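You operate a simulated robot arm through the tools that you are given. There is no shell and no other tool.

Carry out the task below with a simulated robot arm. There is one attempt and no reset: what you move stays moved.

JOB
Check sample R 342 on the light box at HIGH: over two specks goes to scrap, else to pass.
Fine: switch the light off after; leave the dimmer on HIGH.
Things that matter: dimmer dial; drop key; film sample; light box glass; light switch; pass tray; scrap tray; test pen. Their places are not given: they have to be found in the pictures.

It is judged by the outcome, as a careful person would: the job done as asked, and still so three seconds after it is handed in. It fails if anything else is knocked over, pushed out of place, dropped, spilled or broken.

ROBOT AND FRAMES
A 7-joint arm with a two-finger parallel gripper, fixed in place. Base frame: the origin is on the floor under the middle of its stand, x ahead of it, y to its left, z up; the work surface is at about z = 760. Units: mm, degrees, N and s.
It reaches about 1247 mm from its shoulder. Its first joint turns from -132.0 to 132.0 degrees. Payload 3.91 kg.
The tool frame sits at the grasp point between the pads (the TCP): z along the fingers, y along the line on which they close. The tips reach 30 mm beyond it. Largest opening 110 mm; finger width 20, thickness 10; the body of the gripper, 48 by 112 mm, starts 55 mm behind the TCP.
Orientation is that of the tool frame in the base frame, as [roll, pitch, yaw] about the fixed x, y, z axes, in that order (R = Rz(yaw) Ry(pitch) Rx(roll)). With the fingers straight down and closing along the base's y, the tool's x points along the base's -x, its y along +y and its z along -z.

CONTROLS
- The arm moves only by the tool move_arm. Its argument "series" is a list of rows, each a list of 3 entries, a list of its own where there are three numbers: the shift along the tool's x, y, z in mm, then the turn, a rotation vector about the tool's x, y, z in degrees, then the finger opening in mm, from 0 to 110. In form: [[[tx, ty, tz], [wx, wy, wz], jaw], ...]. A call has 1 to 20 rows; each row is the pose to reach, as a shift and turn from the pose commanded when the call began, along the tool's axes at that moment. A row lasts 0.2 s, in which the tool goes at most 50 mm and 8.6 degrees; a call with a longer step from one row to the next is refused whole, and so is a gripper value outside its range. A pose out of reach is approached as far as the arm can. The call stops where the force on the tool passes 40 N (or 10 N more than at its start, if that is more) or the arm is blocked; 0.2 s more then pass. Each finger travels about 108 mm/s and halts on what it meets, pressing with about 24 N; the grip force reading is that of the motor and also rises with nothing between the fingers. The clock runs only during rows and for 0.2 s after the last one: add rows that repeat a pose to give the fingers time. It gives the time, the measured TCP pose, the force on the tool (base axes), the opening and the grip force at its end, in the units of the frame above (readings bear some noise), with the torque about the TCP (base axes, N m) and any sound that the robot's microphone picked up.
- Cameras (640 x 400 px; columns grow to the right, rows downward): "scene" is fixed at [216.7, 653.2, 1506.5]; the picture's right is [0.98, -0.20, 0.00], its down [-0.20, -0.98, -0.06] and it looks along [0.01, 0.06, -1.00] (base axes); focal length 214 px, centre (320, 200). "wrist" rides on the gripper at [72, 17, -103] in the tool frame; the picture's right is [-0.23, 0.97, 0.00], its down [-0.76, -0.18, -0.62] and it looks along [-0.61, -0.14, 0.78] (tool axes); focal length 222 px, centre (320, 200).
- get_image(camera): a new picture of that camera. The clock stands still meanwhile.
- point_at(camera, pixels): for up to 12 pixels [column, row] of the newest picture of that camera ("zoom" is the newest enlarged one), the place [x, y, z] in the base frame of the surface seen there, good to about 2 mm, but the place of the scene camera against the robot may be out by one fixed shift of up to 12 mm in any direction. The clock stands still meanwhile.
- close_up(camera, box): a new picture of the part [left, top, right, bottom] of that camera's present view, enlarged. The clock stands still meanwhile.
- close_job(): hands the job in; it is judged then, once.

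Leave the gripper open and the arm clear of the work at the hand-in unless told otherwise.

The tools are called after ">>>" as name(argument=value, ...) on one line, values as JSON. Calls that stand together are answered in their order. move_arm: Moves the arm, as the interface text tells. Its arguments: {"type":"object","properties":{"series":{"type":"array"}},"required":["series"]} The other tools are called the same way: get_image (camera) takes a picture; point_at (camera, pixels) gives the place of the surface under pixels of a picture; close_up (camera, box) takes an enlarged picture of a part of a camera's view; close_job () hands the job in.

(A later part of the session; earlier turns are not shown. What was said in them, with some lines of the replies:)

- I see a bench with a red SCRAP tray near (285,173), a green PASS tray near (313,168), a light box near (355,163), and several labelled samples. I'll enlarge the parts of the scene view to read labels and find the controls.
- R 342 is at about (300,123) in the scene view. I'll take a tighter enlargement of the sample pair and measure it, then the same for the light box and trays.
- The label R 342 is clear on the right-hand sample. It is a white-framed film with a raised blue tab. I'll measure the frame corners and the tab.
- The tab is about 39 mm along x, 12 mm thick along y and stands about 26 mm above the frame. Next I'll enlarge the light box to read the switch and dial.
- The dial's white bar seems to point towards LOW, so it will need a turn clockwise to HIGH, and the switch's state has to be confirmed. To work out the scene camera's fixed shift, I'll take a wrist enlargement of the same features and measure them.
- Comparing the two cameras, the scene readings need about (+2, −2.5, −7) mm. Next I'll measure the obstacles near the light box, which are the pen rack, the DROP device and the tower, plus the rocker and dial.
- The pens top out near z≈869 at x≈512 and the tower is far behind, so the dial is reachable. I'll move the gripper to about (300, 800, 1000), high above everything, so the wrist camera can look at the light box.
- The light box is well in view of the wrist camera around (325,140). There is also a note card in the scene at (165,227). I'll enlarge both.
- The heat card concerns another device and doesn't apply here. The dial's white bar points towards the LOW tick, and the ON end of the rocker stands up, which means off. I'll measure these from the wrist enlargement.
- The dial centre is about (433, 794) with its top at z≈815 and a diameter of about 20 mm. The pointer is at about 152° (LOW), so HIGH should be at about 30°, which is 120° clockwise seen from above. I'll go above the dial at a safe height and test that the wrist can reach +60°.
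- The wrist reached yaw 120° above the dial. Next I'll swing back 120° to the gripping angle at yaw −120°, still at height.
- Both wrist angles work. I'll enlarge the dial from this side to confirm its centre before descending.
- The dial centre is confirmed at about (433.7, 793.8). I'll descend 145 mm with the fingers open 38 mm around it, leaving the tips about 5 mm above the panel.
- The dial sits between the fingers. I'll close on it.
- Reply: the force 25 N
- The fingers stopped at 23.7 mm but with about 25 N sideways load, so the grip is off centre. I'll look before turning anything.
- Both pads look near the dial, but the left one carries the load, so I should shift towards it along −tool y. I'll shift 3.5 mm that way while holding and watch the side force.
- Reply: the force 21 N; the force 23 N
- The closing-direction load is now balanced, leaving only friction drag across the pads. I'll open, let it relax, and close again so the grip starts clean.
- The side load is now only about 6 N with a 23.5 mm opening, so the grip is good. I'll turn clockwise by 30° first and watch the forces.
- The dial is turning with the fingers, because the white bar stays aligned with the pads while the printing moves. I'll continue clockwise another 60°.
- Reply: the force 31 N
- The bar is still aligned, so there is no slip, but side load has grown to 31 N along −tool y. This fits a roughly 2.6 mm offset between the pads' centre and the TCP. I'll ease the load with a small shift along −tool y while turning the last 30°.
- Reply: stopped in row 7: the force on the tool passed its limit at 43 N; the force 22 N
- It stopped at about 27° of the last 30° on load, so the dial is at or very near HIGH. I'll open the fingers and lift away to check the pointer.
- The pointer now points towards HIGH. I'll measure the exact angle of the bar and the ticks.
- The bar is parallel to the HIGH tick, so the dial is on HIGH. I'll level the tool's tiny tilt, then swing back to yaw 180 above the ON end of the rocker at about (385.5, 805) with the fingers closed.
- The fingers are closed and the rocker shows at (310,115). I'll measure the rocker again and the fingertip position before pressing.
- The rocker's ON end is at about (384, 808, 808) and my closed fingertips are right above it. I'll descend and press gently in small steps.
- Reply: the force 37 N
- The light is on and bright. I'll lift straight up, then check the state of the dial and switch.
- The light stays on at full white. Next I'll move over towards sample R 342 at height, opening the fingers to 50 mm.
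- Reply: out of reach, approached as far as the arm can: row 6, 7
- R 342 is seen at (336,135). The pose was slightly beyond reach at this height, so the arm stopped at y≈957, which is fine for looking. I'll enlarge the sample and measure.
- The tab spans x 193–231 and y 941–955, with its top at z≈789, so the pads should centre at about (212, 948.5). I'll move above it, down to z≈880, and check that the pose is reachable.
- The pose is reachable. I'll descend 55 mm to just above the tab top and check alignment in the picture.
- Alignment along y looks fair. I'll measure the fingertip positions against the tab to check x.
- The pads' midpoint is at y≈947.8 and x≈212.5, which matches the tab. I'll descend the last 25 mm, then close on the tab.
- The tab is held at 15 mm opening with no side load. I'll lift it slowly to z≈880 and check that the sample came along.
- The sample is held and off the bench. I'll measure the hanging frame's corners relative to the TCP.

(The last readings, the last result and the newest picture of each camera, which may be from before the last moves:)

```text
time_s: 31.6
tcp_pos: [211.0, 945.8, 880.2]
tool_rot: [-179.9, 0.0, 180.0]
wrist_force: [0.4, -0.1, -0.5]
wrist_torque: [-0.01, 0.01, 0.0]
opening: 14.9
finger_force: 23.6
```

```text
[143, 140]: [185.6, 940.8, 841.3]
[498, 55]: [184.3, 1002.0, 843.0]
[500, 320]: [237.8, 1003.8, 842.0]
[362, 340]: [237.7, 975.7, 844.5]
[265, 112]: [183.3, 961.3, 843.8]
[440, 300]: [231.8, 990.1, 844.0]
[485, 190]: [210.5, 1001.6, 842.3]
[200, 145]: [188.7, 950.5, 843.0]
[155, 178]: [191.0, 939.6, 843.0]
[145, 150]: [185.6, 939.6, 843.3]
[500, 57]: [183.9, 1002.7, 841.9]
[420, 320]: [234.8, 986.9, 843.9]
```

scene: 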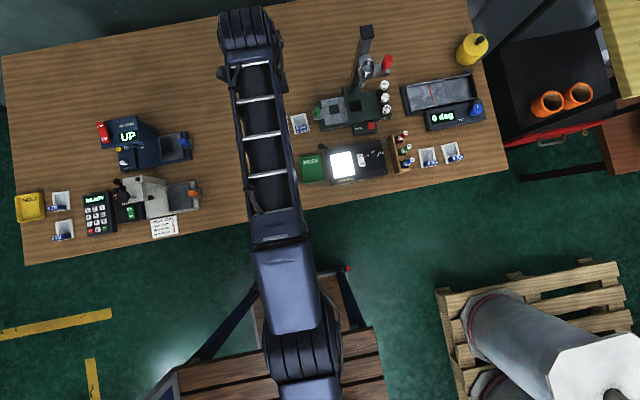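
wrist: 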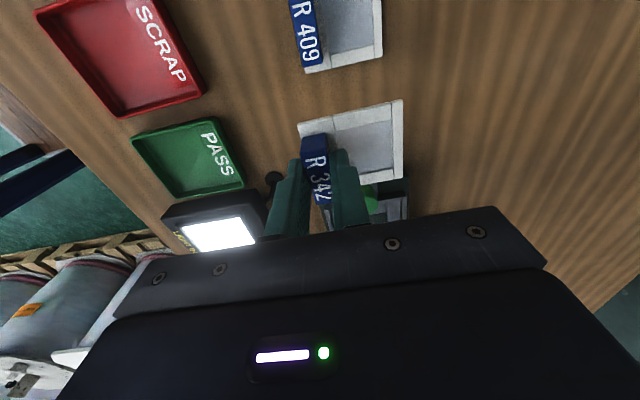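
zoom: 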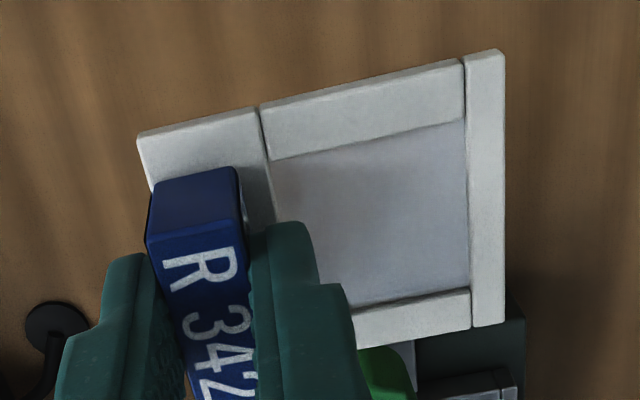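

The frame hangs level, centred at about (211.3, 971.8). The glass centre is about (326, 796), so I'll carry the sample −y first, away from the green knob, then across to above the glass, about 20 mm higher.

>>> move_arm(series=[[[0, -30, -10], [0, 0, 0], 6], [[0, -65, -20], [0, 0, 0], 6], [[-25, -95, -20], [0, 0, 0], 6], [[-55, -125, -20], [0, 0, 0], 6], [[-85, -150, -20], [0, 0, 0], 6], [[-105, -168, -20], [0, 0, 0], 6], [[-114.7, -175.8, -20], [0, 0, 0], 6], [[-114.7, -175.8, -20], [0, 0, 0], 6], [[-114.7, -175.8, -20], [0, 0, 0], 6]])

>>> get_image(camera="wrist")

```text
time_s: 33.5
tcp_pos: [325.9, 769.4, 899.3]
tool_rot: [-179.9, -0.1, -179.9]
wrist_force: [-0.5, 0.6, -0.6]
wrist_torque: [-0.02, 0.0, -0.01]
opening: 14.7
finger_force: 24.0
```

```text
taken
```

wrist: 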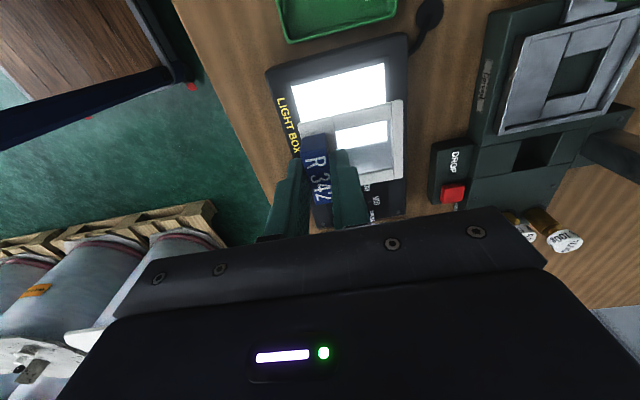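

The sample hangs over the light box. I'll measure both the frame and the visible glass edges to check the alignment.

>>> close_up(camera="wrist", box=[260, 40, 430, 220])

```text
2.22 times, centred on (345, 130) of wrist
```

zoom: 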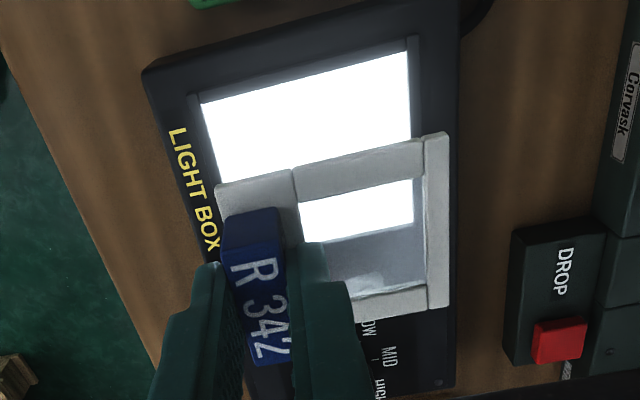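

>>> point_at(camera="zoom", pixels=[[219, 190], [445, 137], [447, 302], [204, 106], [406, 54], [300, 82], [411, 130], [216, 178], [189, 97], [412, 40], [196, 102], [415, 50]])

```text
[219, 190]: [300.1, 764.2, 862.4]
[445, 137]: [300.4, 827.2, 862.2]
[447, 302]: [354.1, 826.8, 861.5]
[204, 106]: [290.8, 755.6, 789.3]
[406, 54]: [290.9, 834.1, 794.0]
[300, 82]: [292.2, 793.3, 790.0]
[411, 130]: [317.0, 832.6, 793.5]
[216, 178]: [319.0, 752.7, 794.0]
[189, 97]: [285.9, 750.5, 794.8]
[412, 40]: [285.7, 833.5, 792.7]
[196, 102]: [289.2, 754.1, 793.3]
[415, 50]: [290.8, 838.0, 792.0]
```

The frame is centred at (327, 795.6) and the glass at about (324.7, 794.5). I'll correct by −2 mm in x and −1 mm in y and lower by 66 mm, stopping just above the glass.

>>> move_arm(series=[[[2, -1, 15], [0, 0, 0], 6], [[2, -1, 35], [0, 0, 0], 6], [[2, -1, 52], [0, 0, 0], 6], [[2, -1, 61], [0, 0, 0], 6], [[2, -1, 66], [0, 0, 0], 6], [[2, -1, 66], [0, 0, 0], 6]])

>>> close_up(camera="wrist", box=[240, 40, 440, 220])

```text
time_s: 35.0
tcp_pos: [325.5, 768.6, 834.0]
tool_rot: [-179.9, 0.0, -180.0]
wrist_force: [-0.4, -1.0, 0.5]
wrist_torque: [0.01, 0.01, -0.01]
opening: 14.7
finger_force: 24.1
```

```text
2.22 times, centred on (340, 130) of wrist
```

zoom: 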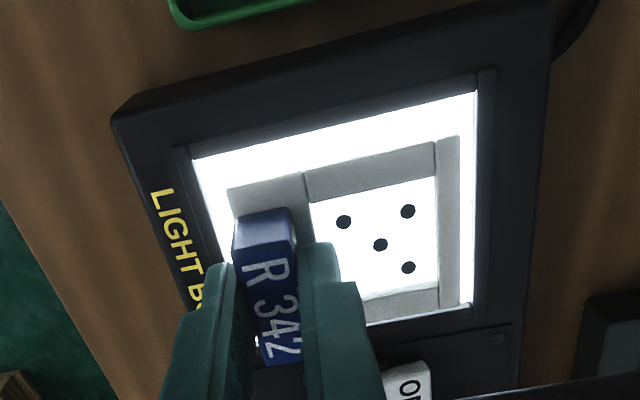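

Dark specks already show through the film, with four visible. Before releasing I'll check the frame edges against the rim and then set it down.

>>> point_at(camera="zoom", pixels=[[230, 190], [457, 138], [458, 303], [440, 300], [196, 162], [472, 95], [470, 302], [380, 318], [466, 200], [484, 200], [400, 325], [230, 170]])

```text
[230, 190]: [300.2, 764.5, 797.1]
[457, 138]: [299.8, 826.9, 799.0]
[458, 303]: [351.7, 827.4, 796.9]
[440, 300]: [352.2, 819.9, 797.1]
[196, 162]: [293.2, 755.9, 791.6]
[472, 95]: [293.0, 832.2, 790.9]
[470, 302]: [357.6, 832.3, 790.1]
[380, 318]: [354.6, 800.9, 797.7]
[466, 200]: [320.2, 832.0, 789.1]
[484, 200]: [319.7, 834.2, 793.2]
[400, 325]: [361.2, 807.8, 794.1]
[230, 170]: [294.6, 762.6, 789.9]
```

The frame is well inside the rim with about 5 mm of margin all round and roughly 2 mm above the glass. I'll lower in small steps until it touches.

>>> move_arm(series=[[[0, 0, 0.8], [0, 0, 0], 6], [[0, 0, 1.6], [0, 0, 0], 6], [[0, 0, 2.2], [0, 0, 0], 6], [[0, 0, 2.2], [0, 0, 0], 6]])

```text
time_s: 36.0
tcp_pos: [325.7, 769.2, 832.4]
tool_rot: [-179.9, 0.0, 180.0]
wrist_force: [-0.4, 0.3, -0.5]
wrist_torque: [-0.03, 0.0, 0.0]
opening: 14.6
finger_force: 23.5
```

>>> move_arm(series=[[[0, 0, 0.6], [0, 0, 0], 6], [[0, 0, 1.2], [0, 0, 0], 6], [[0, 0, 1.2], [0, 0, 0], 6]])

```text
time_s: 36.8
tcp_pos: [325.0, 770.2, 832.0]
tool_rot: [-179.9, 0.0, -180.0]
wrist_force: [1.5, 0.2, 2.6]
wrist_torque: [0.04, 0.0, -0.02]
opening: 15.1
finger_force: 23.6
```

A light touch of about 2.6 N registers, so the sample rests on the glass. I'll open the fingers gently and rise straight up to look.

>>> move_arm(series=[[[0, 0, 0], [0, 0, 0], 20], [[0, 0, 0], [0, 0, 0], 32], [[0, 0, 0], [0, 0, 0], 40], [[0, 0, 0], [0, 0, 0], 40], [[0, 0, -20], [0, 0, 0], 40], [[0, 0, -50], [0, 0, 0], 40], [[0, 0, -80], [0, 0, 0], 40], [[0, 0, -80], [0, 0, 0], 40]])

>>> get_image(camera="wrist")

>>> close_up(camera="wrist", box=[260, 30, 420, 160])

```text
time_s: 38.5
tcp_pos: [325.0, 768.6, 911.5]
tool_rot: [-179.9, 0.0, -180.0]
wrist_force: [-0.4, 0.1, -0.6]
wrist_torque: [0.0, -0.01, 0.04]
opening: 40.1
finger_force: 0.1
```

```text
taken
```

wrist: 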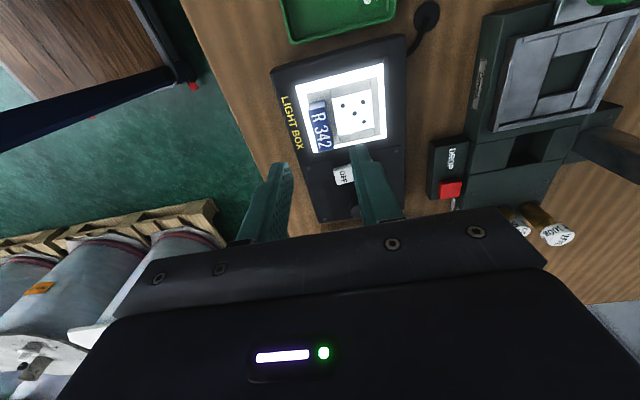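

```text
3.08 times, centred on (340, 95) of wrist
```

zoom: 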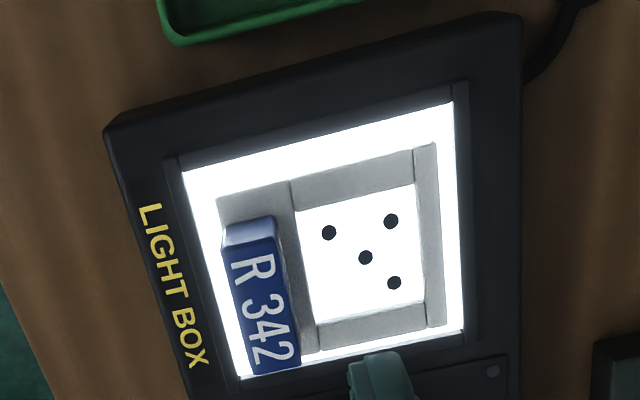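

The sample sits flat on the lit glass with four clear dark specks, and the bare glass was clean before. I'll take a tighter enlargement to be sure, and also check the dial.

>>> close_up(camera="wrist", box=[315, 75, 385, 150])

>>> close_up(camera="scene", box=[300, 130, 400, 200])

```text
5.33 times, centred on (350, 112) of wrist
```

zoom: 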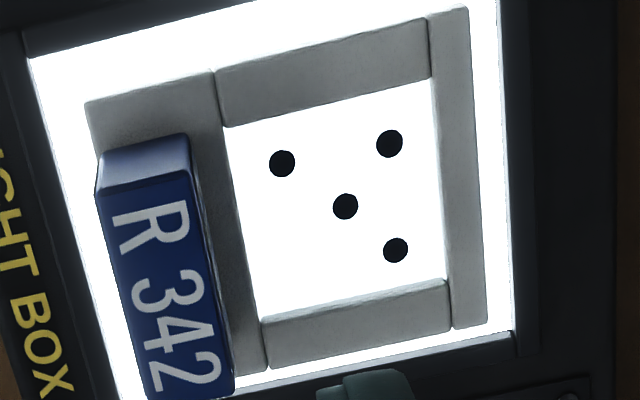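

```text
5.71 times, centred on (350, 165) of scene
```

zoom: 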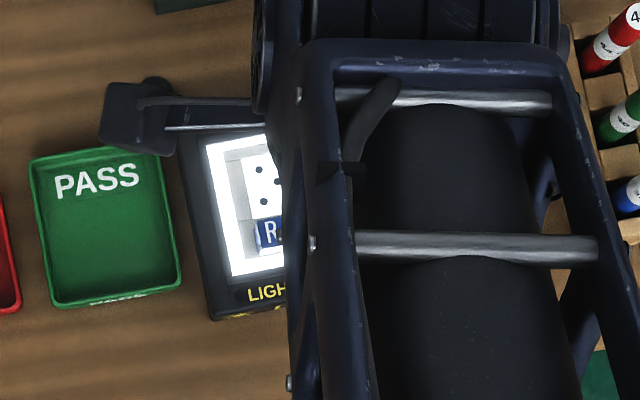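

There are four specks, which is over two, so this sample goes to SCRAP. Before moving it I'll confirm the dial really reads HIGH by shifting the camera for a clear view with the fingers wide.

>>> move_arm(series=[[[-20, 7, -25], [0, 0, 0], 60], [[-40, 14, -50], [0, 0, 0], 80], [[-60, 20, -60], [0, 0, 0], 100], [[-60, 20, -60], [0, 0, 0], 110]])

>>> get_image(camera="wrist")

>>> close_up(camera="wrist", box=[270, 90, 380, 170])

```text
time_s: 39.5
tcp_pos: [386.9, 789.0, 969.7]
tool_rot: [-180.0, 0.1, 180.0]
wrist_force: [-0.4, -0.2, 0.0]
wrist_torque: [0.02, 0.01, 0.03]
opening: 110.0
finger_force: 0.0
```

```text
taken
```

wrist: 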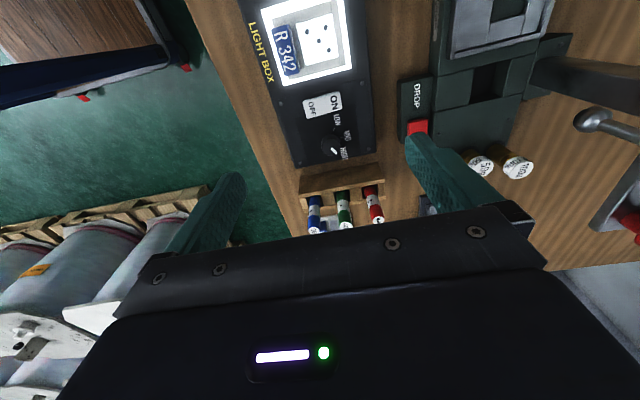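

```text
5.00 times, centred on (325, 130) of wrist
```

zoom: 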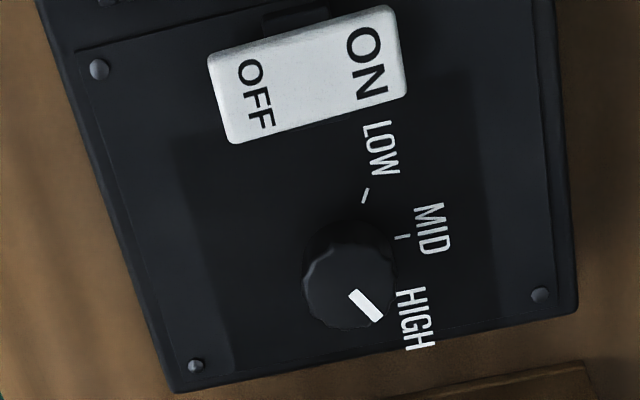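

>>> point_at(camera="zoom", pixels=[[354, 295], [376, 316], [360, 300], [370, 310], [303, 285], [385, 315], [345, 325], [400, 237], [365, 195]])

```text
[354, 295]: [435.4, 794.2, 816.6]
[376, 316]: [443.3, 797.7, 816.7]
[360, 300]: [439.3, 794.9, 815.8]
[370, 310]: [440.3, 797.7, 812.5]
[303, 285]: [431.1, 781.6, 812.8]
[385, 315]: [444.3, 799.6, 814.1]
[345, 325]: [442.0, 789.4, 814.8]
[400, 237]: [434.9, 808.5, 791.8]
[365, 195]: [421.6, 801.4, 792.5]
```

Projecting the bar's midline gives 30°, so the pointer is exactly on HIGH and the rocker is ON. Next I'll go back to above the sample tab and come down around it with the fingers at 40 mm.

>>> move_arm(series=[[[20, -7, 20], [0, 0, 0], 90], [[40, -14, 40], [0, 0, 0], 60], [[60, -20, 60], [0, 0, 0], 40], [[60, -20, 60], [0, 0, 0], 40], [[60, -20, 60], [0, 0, 0], 40]])

>>> move_arm(series=[[[0, 0, 30], [0, 0, 0], 40], [[0, 0, 55], [0, 0, 0], 40], [[0, 0, 70], [0, 0, 0], 40], [[0, 0, 79], [0, 0, 0], 40], [[0, 0, 79], [0, 0, 0], 40]])

>>> close_up(camera="wrist", box=[240, 40, 440, 220])

```text
time_s: 40.8
tcp_pos: [325.8, 768.7, 911.0]
tool_rot: [-179.9, 0.0, -180.0]
wrist_force: [0.9, 0.2, 0.2]
wrist_torque: [0.0, -0.02, -0.01]
opening: 39.9
finger_force: 0.1
```

```text
time_s: 42.0
tcp_pos: [326.0, 769.6, 832.1]
tool_rot: [-179.9, 0.0, -179.9]
wrist_force: [0.2, -0.6, 0.3]
wrist_torque: [0.01, -0.01, 0.04]
opening: 40.0
finger_force: 0.0
```

```text
2.22 times, centred on (340, 130) of wrist
```

zoom: 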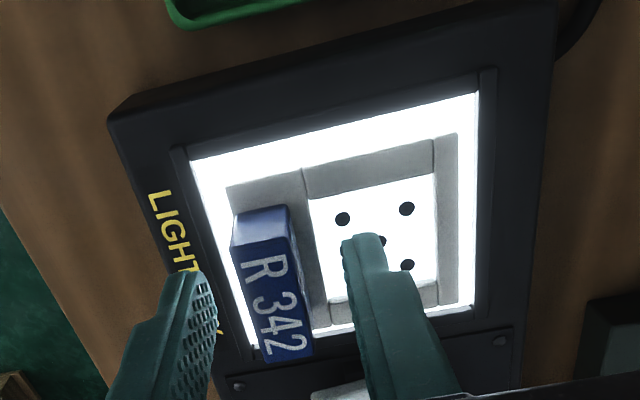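

The fingers straddle the tab correctly. I'll close on it and lift slowly.

>>> move_arm(series=[[[0, 0, 0], [0, 0, 0], 26], [[0, 0, 0], [0, 0, 0], 16], [[0, 0, 0], [0, 0, 0], 6], [[0, 0, 0], [0, 0, 0], 6], [[0, 0, 0], [0, 0, 0], 6]])

>>> move_arm(series=[[[0, 0, -5], [0, 0, 0], 6], [[0, 0, -15], [0, 0, 0], 6], [[0, 0, -35], [0, 0, 0], 6], [[0, 0, -60], [0, 0, 0], 6], [[0, 0, -70], [0, 0, 0], 6], [[0, 0, -70], [0, 0, 0], 6]])

>>> get_image(camera="wrist")

```text
time_s: 43.1
tcp_pos: [326.9, 770.1, 832.1]
tool_rot: [-179.9, -0.1, -179.9]
wrist_force: [-1.0, 0.0, 0.9]
wrist_torque: [0.04, 0.01, -0.03]
opening: 14.9
finger_force: 24.2
```

```text
time_s: 44.5
tcp_pos: [325.7, 768.3, 902.0]
tool_rot: [-179.9, -0.1, -180.0]
wrist_force: [-0.4, -0.4, -0.2]
wrist_torque: [-0.03, 0.01, 0.01]
opening: 14.7
finger_force: 24.0
```

```text
taken
```

wrist: 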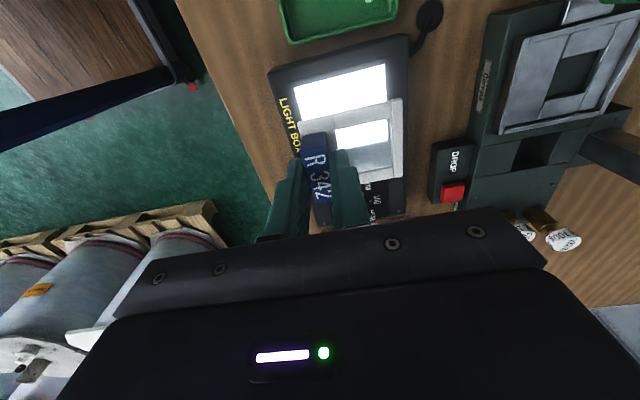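

The sample is held again. I'll carry it at this height towards the SCRAP tray, about 199 mm in −x and 13 mm in +y.

>>> move_arm(series=[[[30, 2, 0], [0, 0, 0], 6], [[70, 5, 0], [0, 0, 0], 6], [[110, 8, 0], [0, 0, 0], 6], [[150, 11, 0], [0, 0, 0], 6], [[180, 13, 0], [0, 0, 0], 6], [[199, 13.5, 0], [0, 0, 0], 6], [[199, 13.5, 0], [0, 0, 0], 6], [[199, 13.5, 0], [0, 0, 0], 6]])

>>> get_image(camera="wrist")

>>> close_up(camera="wrist", box=[250, 40, 430, 200])

```text
time_s: 46.4
tcp_pos: [127.6, 782.9, 902.8]
tool_rot: [-179.9, -0.1, 180.0]
wrist_force: [0.5, -0.3, -1.0]
wrist_torque: [0.01, -0.05, -0.03]
opening: 14.5
finger_force: 24.1
```

```text
taken
```

wrist: 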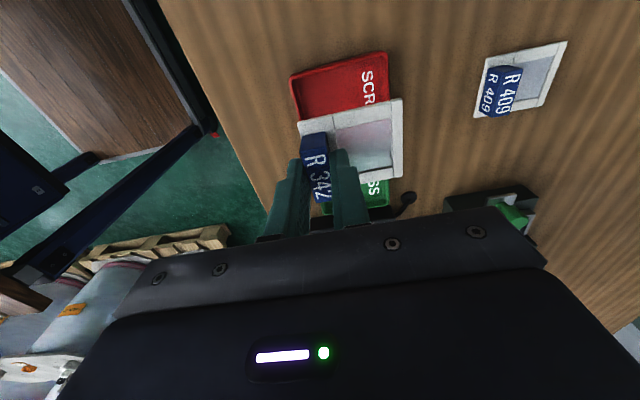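

```text
2.50 times, centred on (340, 120) of wrist
```

zoom: 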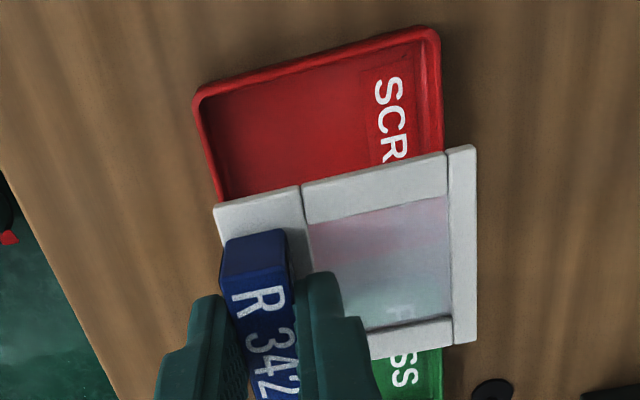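

>>> point_at(camera="zoom", pixels=[[197, 98], [432, 33], [205, 130], [440, 100], [270, 130], [340, 60], [217, 208], [471, 150], [473, 338], [215, 180], [350, 130], [425, 45]])

>>> close_up(camera="scene", box=[255, 140, 345, 200])

```text
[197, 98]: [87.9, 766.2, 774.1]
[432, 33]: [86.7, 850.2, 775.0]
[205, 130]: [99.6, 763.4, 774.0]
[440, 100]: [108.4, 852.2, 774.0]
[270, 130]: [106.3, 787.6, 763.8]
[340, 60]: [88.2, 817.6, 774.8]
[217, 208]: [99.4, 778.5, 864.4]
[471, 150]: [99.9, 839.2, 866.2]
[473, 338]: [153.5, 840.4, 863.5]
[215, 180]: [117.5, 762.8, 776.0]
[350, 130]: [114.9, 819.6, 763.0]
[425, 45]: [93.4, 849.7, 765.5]
```

```text
6.67 times, centred on (300, 170) of scene
```

zoom: 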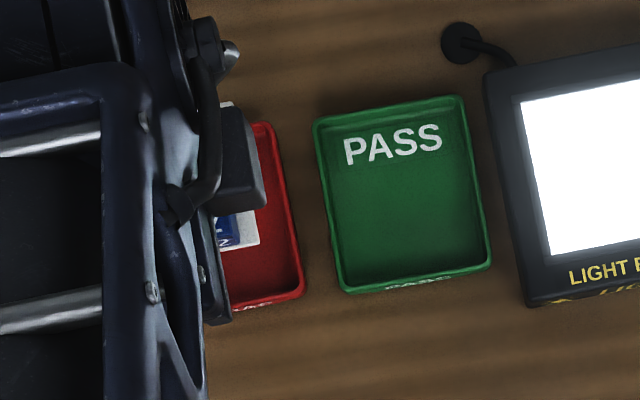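

I can see the SCRAP tray's right rim at about zoom (290,210), so I'll measure it.

>>> point_at(camera="zoom", pixels=[[266, 128], [285, 200], [300, 288], [293, 240], [250, 302], [275, 240], [250, 235], [318, 125], [340, 280]])

```text
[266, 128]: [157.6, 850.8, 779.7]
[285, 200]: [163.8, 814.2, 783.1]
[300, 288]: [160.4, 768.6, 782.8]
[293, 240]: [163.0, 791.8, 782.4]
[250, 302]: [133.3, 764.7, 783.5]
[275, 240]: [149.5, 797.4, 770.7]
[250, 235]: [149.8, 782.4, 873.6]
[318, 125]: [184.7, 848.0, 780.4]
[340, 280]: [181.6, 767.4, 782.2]
```

The tray spans x 87–165 and y 763–852 with its floor at z≈763, and the sample is nearly centred over it. I'll nudge it +4 mm in y so the front finger clears the rim when opening, then lower it most of the way.

>>> move_arm(series=[[[1, 4, 20], [0, 0, 0], 6], [[1, 4, 50], [0, 0, 0], 6], [[1, 4, 75], [0, 0, 0], 6], [[1, 4, 88], [0, 0, 0], 6], [[1, 4, 93], [0, 0, 0], 6], [[1, 4, 93], [0, 0, 0], 6]])

>>> close_up(camera="wrist", box=[240, 40, 440, 220])

```text
time_s: 47.8
tcp_pos: [124.7, 786.4, 808.7]
tool_rot: [-179.9, 0.1, 180.0]
wrist_force: [0.9, 0.0, -0.2]
wrist_torque: [0.0, 0.01, 0.01]
opening: 14.9
finger_force: 24.1
```

```text
2.22 times, centred on (340, 130) of wrist
```

zoom: 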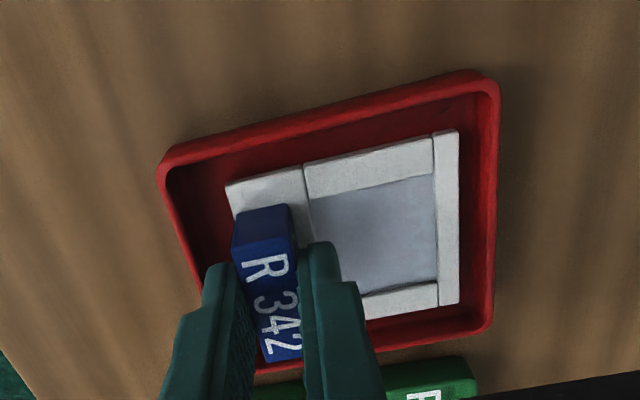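

The sample is inside the red tray's walls with room on all sides. I'll lower gently to contact.

>>> move_arm(series=[[[0, 0, 0.8], [0, 0, 0], 6], [[0, 0, 1.6], [0, 0, 0], 6], [[0, 0, 2.4], [0, 0, 0], 6], [[0, 0, 3.0], [0, 0, 0], 6], [[0, 0, 3.0], [0, 0, 0], 6]])

```text
time_s: 49.0
tcp_pos: [125.4, 787.2, 806.2]
tool_rot: [-179.9, 0.0, 179.9]
wrist_force: [-0.1, -0.4, 1.4]
wrist_torque: [0.06, 0.01, 0.01]
opening: 14.8
finger_force: 23.6
```

>>> move_arm(series=[[[0, 0, 0.5], [0, 0, 0], 6], [[0, 0, 1.0], [0, 0, 0], 6], [[0, 0, 1.0], [0, 0, 0], 6]])

```text
time_s: 49.8
tcp_pos: [124.7, 788.1, 806.3]
tool_rot: [180.0, 0.1, 179.9]
wrist_force: [-0.5, -1.4, 20.6]
wrist_torque: [0.05, 0.03, 0.01]
opening: 15.0
finger_force: 24.3
```

It is now firmly on the tray floor at 20 N. I'll ease back 0.8 mm, open slightly to 24 mm, and rise.

>>> move_arm(series=[[[0, 0, -0.8], [0, 0, 0], 6], [[0, 0, -0.8], [0, 0, 0], 16], [[0, 0, -0.8], [0, 0, 0], 20], [[0, 0, -0.8], [0, 0, 0], 24], [[0, 0, -0.8], [0, 0, 0], 24], [[0, 0, -10], [0, 0, 0], 24], [[0, 0, -25], [0, 0, 0], 26], [[0, 0, -60], [0, 0, 0], 30], [[0, 0, -100], [0, 0, 0], 30], [[0, 0, -100], [0, 0, 0], 30]])

>>> get_image(camera="wrist")

```text
time_s: 52.0
tcp_pos: [125.3, 787.4, 905.1]
tool_rot: [180.0, 0.0, 179.9]
wrist_force: [0.1, -0.3, 0.0]
wrist_torque: [0.02, -0.02, 0.0]
opening: 30.2
finger_force: 0.0
```

```text
taken
```

wrist: 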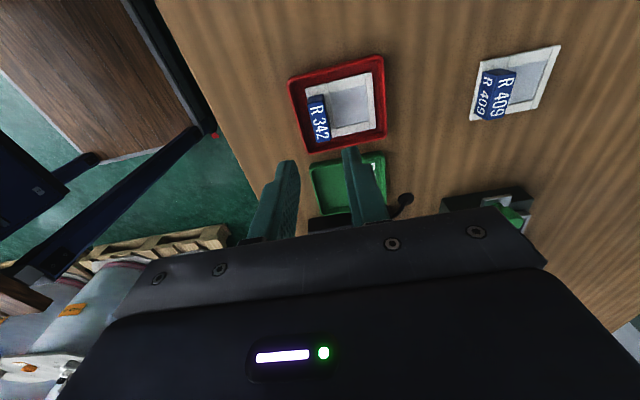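

R 342 now lies in the SCRAP tray. Next I'll close the fingers and move at height to above the OFF end of the rocker, at about (385.5, 775).

>>> move_arm(series=[[[-35, -2, -20], [0, 0, 0], 30], [[-75, -4, -40], [0, 0, 0], 20], [[-115, -6, -45], [0, 0, 0], 10], [[-155, -8, -45], [0, 0, 0], 0], [[-195, -10, -45], [0, 0, 0], 0], [[-232, -12, -45], [0, 0, 0], 0], [[-260.2, -12.4, -45], [0, 0, 0], 0], [[-260.2, -12.4, -45], [0, 0, 0], 0], [[-260.2, -12.4, -45], [0, 0, 0], 0]])

>>> get_image(camera="wrist")

>>> close_up(camera="wrist", box=[270, 80, 370, 170])

```text
time_s: 54.0
tcp_pos: [386.5, 774.0, 952.4]
tool_rot: [-179.9, 0.0, -179.9]
wrist_force: [0.5, -0.3, 0.1]
wrist_torque: [-0.03, 0.01, -0.02]
opening: 0.0
finger_force: 24.1
```

```text
taken
```

wrist: 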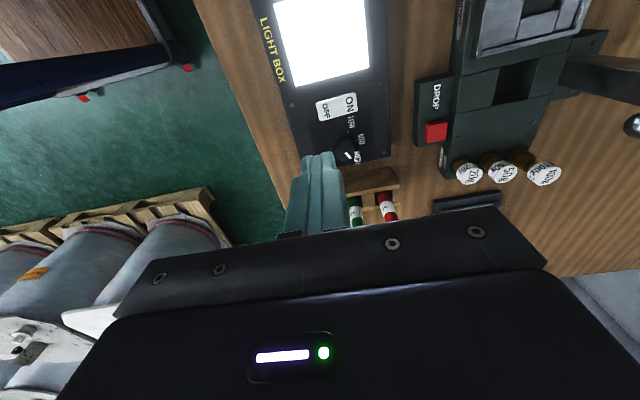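

```text
4.44 times, centred on (320, 125) of wrist
```

zoom: 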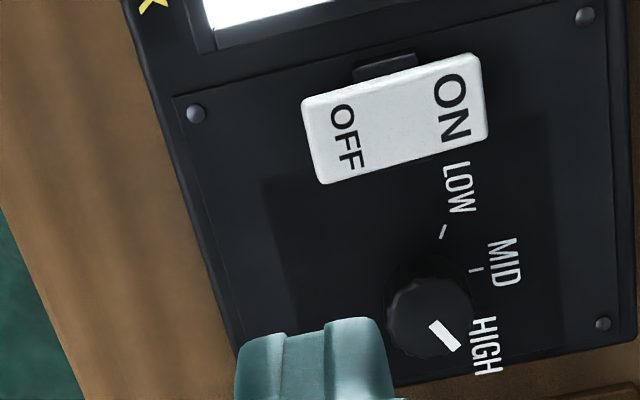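

>>> point_at(camera="zoom", pixels=[[250, 350], [310, 345], [375, 330], [315, 110], [325, 175], [345, 135], [455, 105], [390, 120]])

```text
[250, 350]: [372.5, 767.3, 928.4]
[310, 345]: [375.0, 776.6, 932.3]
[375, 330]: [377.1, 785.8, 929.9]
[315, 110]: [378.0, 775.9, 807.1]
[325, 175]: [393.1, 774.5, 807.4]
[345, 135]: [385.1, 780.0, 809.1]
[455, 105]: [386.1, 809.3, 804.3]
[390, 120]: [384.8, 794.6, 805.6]
```

The fingertips span y 766–787 over the raised OFF end at z≈808. I'll press it down gently.

>>> move_arm(series=[[[0, 0, 45], [0, 0, 0], 0], [[0, 0, 85], [0, 0, 0], 0], [[0, 0, 103], [0, 0, 0], 0], [[0, 0, 109], [0, 0, 0], 0], [[0, 0, 112], [0, 0, 0], 0], [[0, 0, 115], [0, 0, 0], 0], [[0, 0, 117], [0, 0, 0], 0], [[0, 0, 119], [0, 0, 0], 0]])

>>> get_image(camera="wrist")

```text
time_s: 55.8
tcp_pos: [385.5, 774.7, 834.0]
tool_rot: [179.9, 0.1, 179.9]
wrist_force: [-4.0, -15.9, 36.3]
wrist_torque: [-0.15, 0.11, 0.01]
opening: 0.1
finger_force: 24.0
```

```text
taken
```

wrist: 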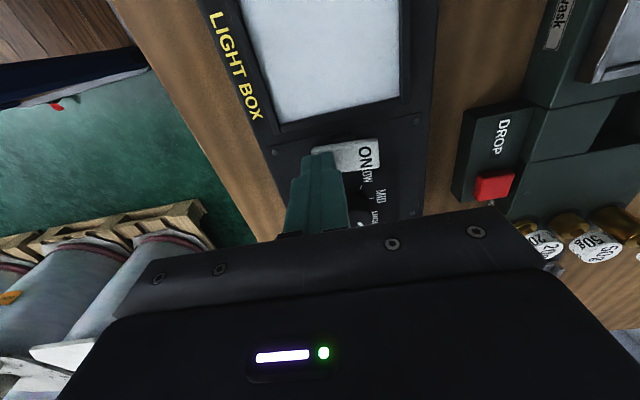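

The light is off. I'll rise straight up, then move clear and open the fingers.

>>> move_arm(series=[[[0, 0, -20], [0, 0, 0], 0], [[0, 0, -60], [0, 0, 0], 0], [[0, 0, -100], [0, 0, 0], 0], [[0, 0, -140], [0, 0, 0], 30], [[0, 0, -165], [0, 0, 0], 70], [[0, 0, -165], [0, 0, 0], 110], [[0, 0, -165], [0, 0, 0], 110]])

>>> get_image(camera="wrist")

>>> close_up(camera="wrist", box=[260, 60, 400, 180])

```text
time_s: 57.4
tcp_pos: [387.5, 776.0, 996.6]
tool_rot: [-180.0, 0.0, -180.0]
wrist_force: [-0.6, -0.1, 0.2]
wrist_torque: [0.01, 0.0, 0.0]
opening: 110.1
finger_force: 0.0
```

```text
taken
```

wrist: 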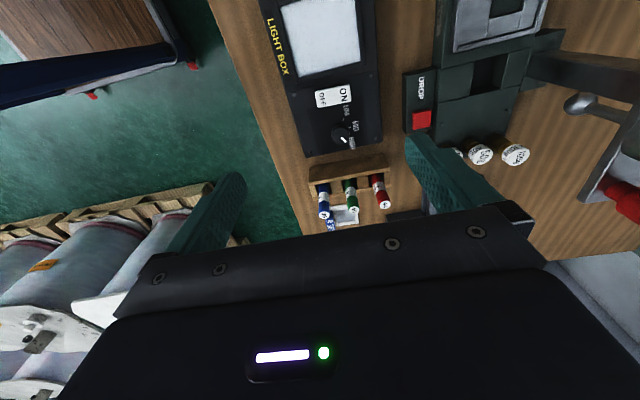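

```text
3.33 times, centred on (330, 120) of wrist
```

zoom: 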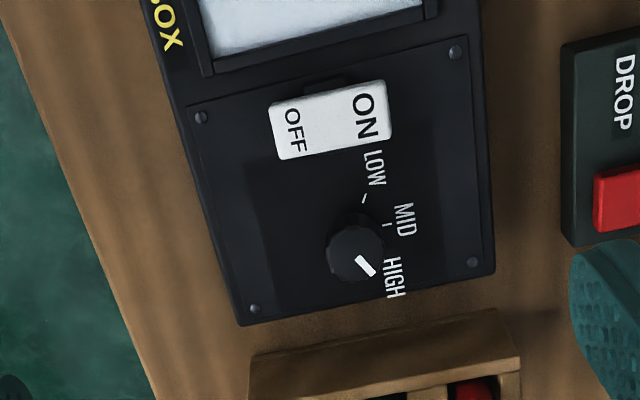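

The light is off, the rocker's OFF end is down and the dial is still on HIGH. I'll retreat to near the starting pose, high and clear, and take a last look.

>>> move_arm(series=[[[30, -5, -20], [0, 0, 0], 110], [[70, -12, -40], [0, 0, 0], 110], [[112, -20, -55], [0, 0, 0], 110], [[154, -28, -68], [0, 0, 0], 110], [[196, -36, -80], [0, 0, 0], 110], [[238, -44, -88], [0, 0, 0], 110], [[275, -51, -91], [0, 0, 0], 110], [[294, -54, -91], [0, 0, 0], 110], [[294, -54, -91], [0, 0, 0], 110]])

>>> get_image(camera="scene")

>>> close_up(camera="scene", box=[255, 100, 415, 200])

>>> get_image(camera="wrist")

```text
time_s: 59.4
tcp_pos: [90.6, 720.1, 1088.3]
tool_rot: [-179.9, 0.1, 180.0]
wrist_force: [0.0, 0.4, 0.7]
wrist_torque: [0.01, 0.01, 0.04]
opening: 110.0
finger_force: 0.0
```

```text
taken
```

scene: 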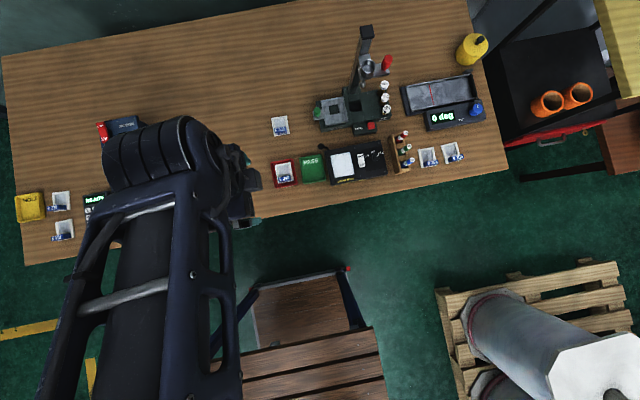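

```text
4.00 times, centred on (335, 150) of scene
```

zoom: 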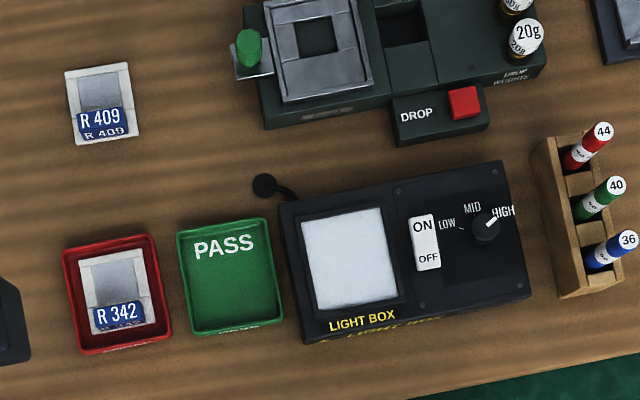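

```text
taken
```

wrist: 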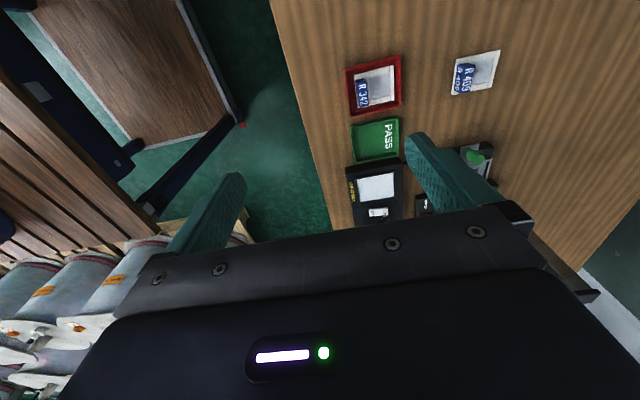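

R 342 lies flat in the SCRAP tray, the light is off, and the dial points to HIGH. The pens, the other samples and the DROP device are where they were, and the gripper is open and clear. I'm handing the job in.

>>> close_job()

```text
The job is handed in.
```

Sample R 342 showed four specks on the light box at HIGH, which is over two, so I put it in the SCRAP tray.

I switched the light off afterwards and left the dimmer on HIGH. The last scene pictures show the other samples, the pens and the drop key in place. The gripper is open and clear of the work. The job is handed in, and no result came back with it.
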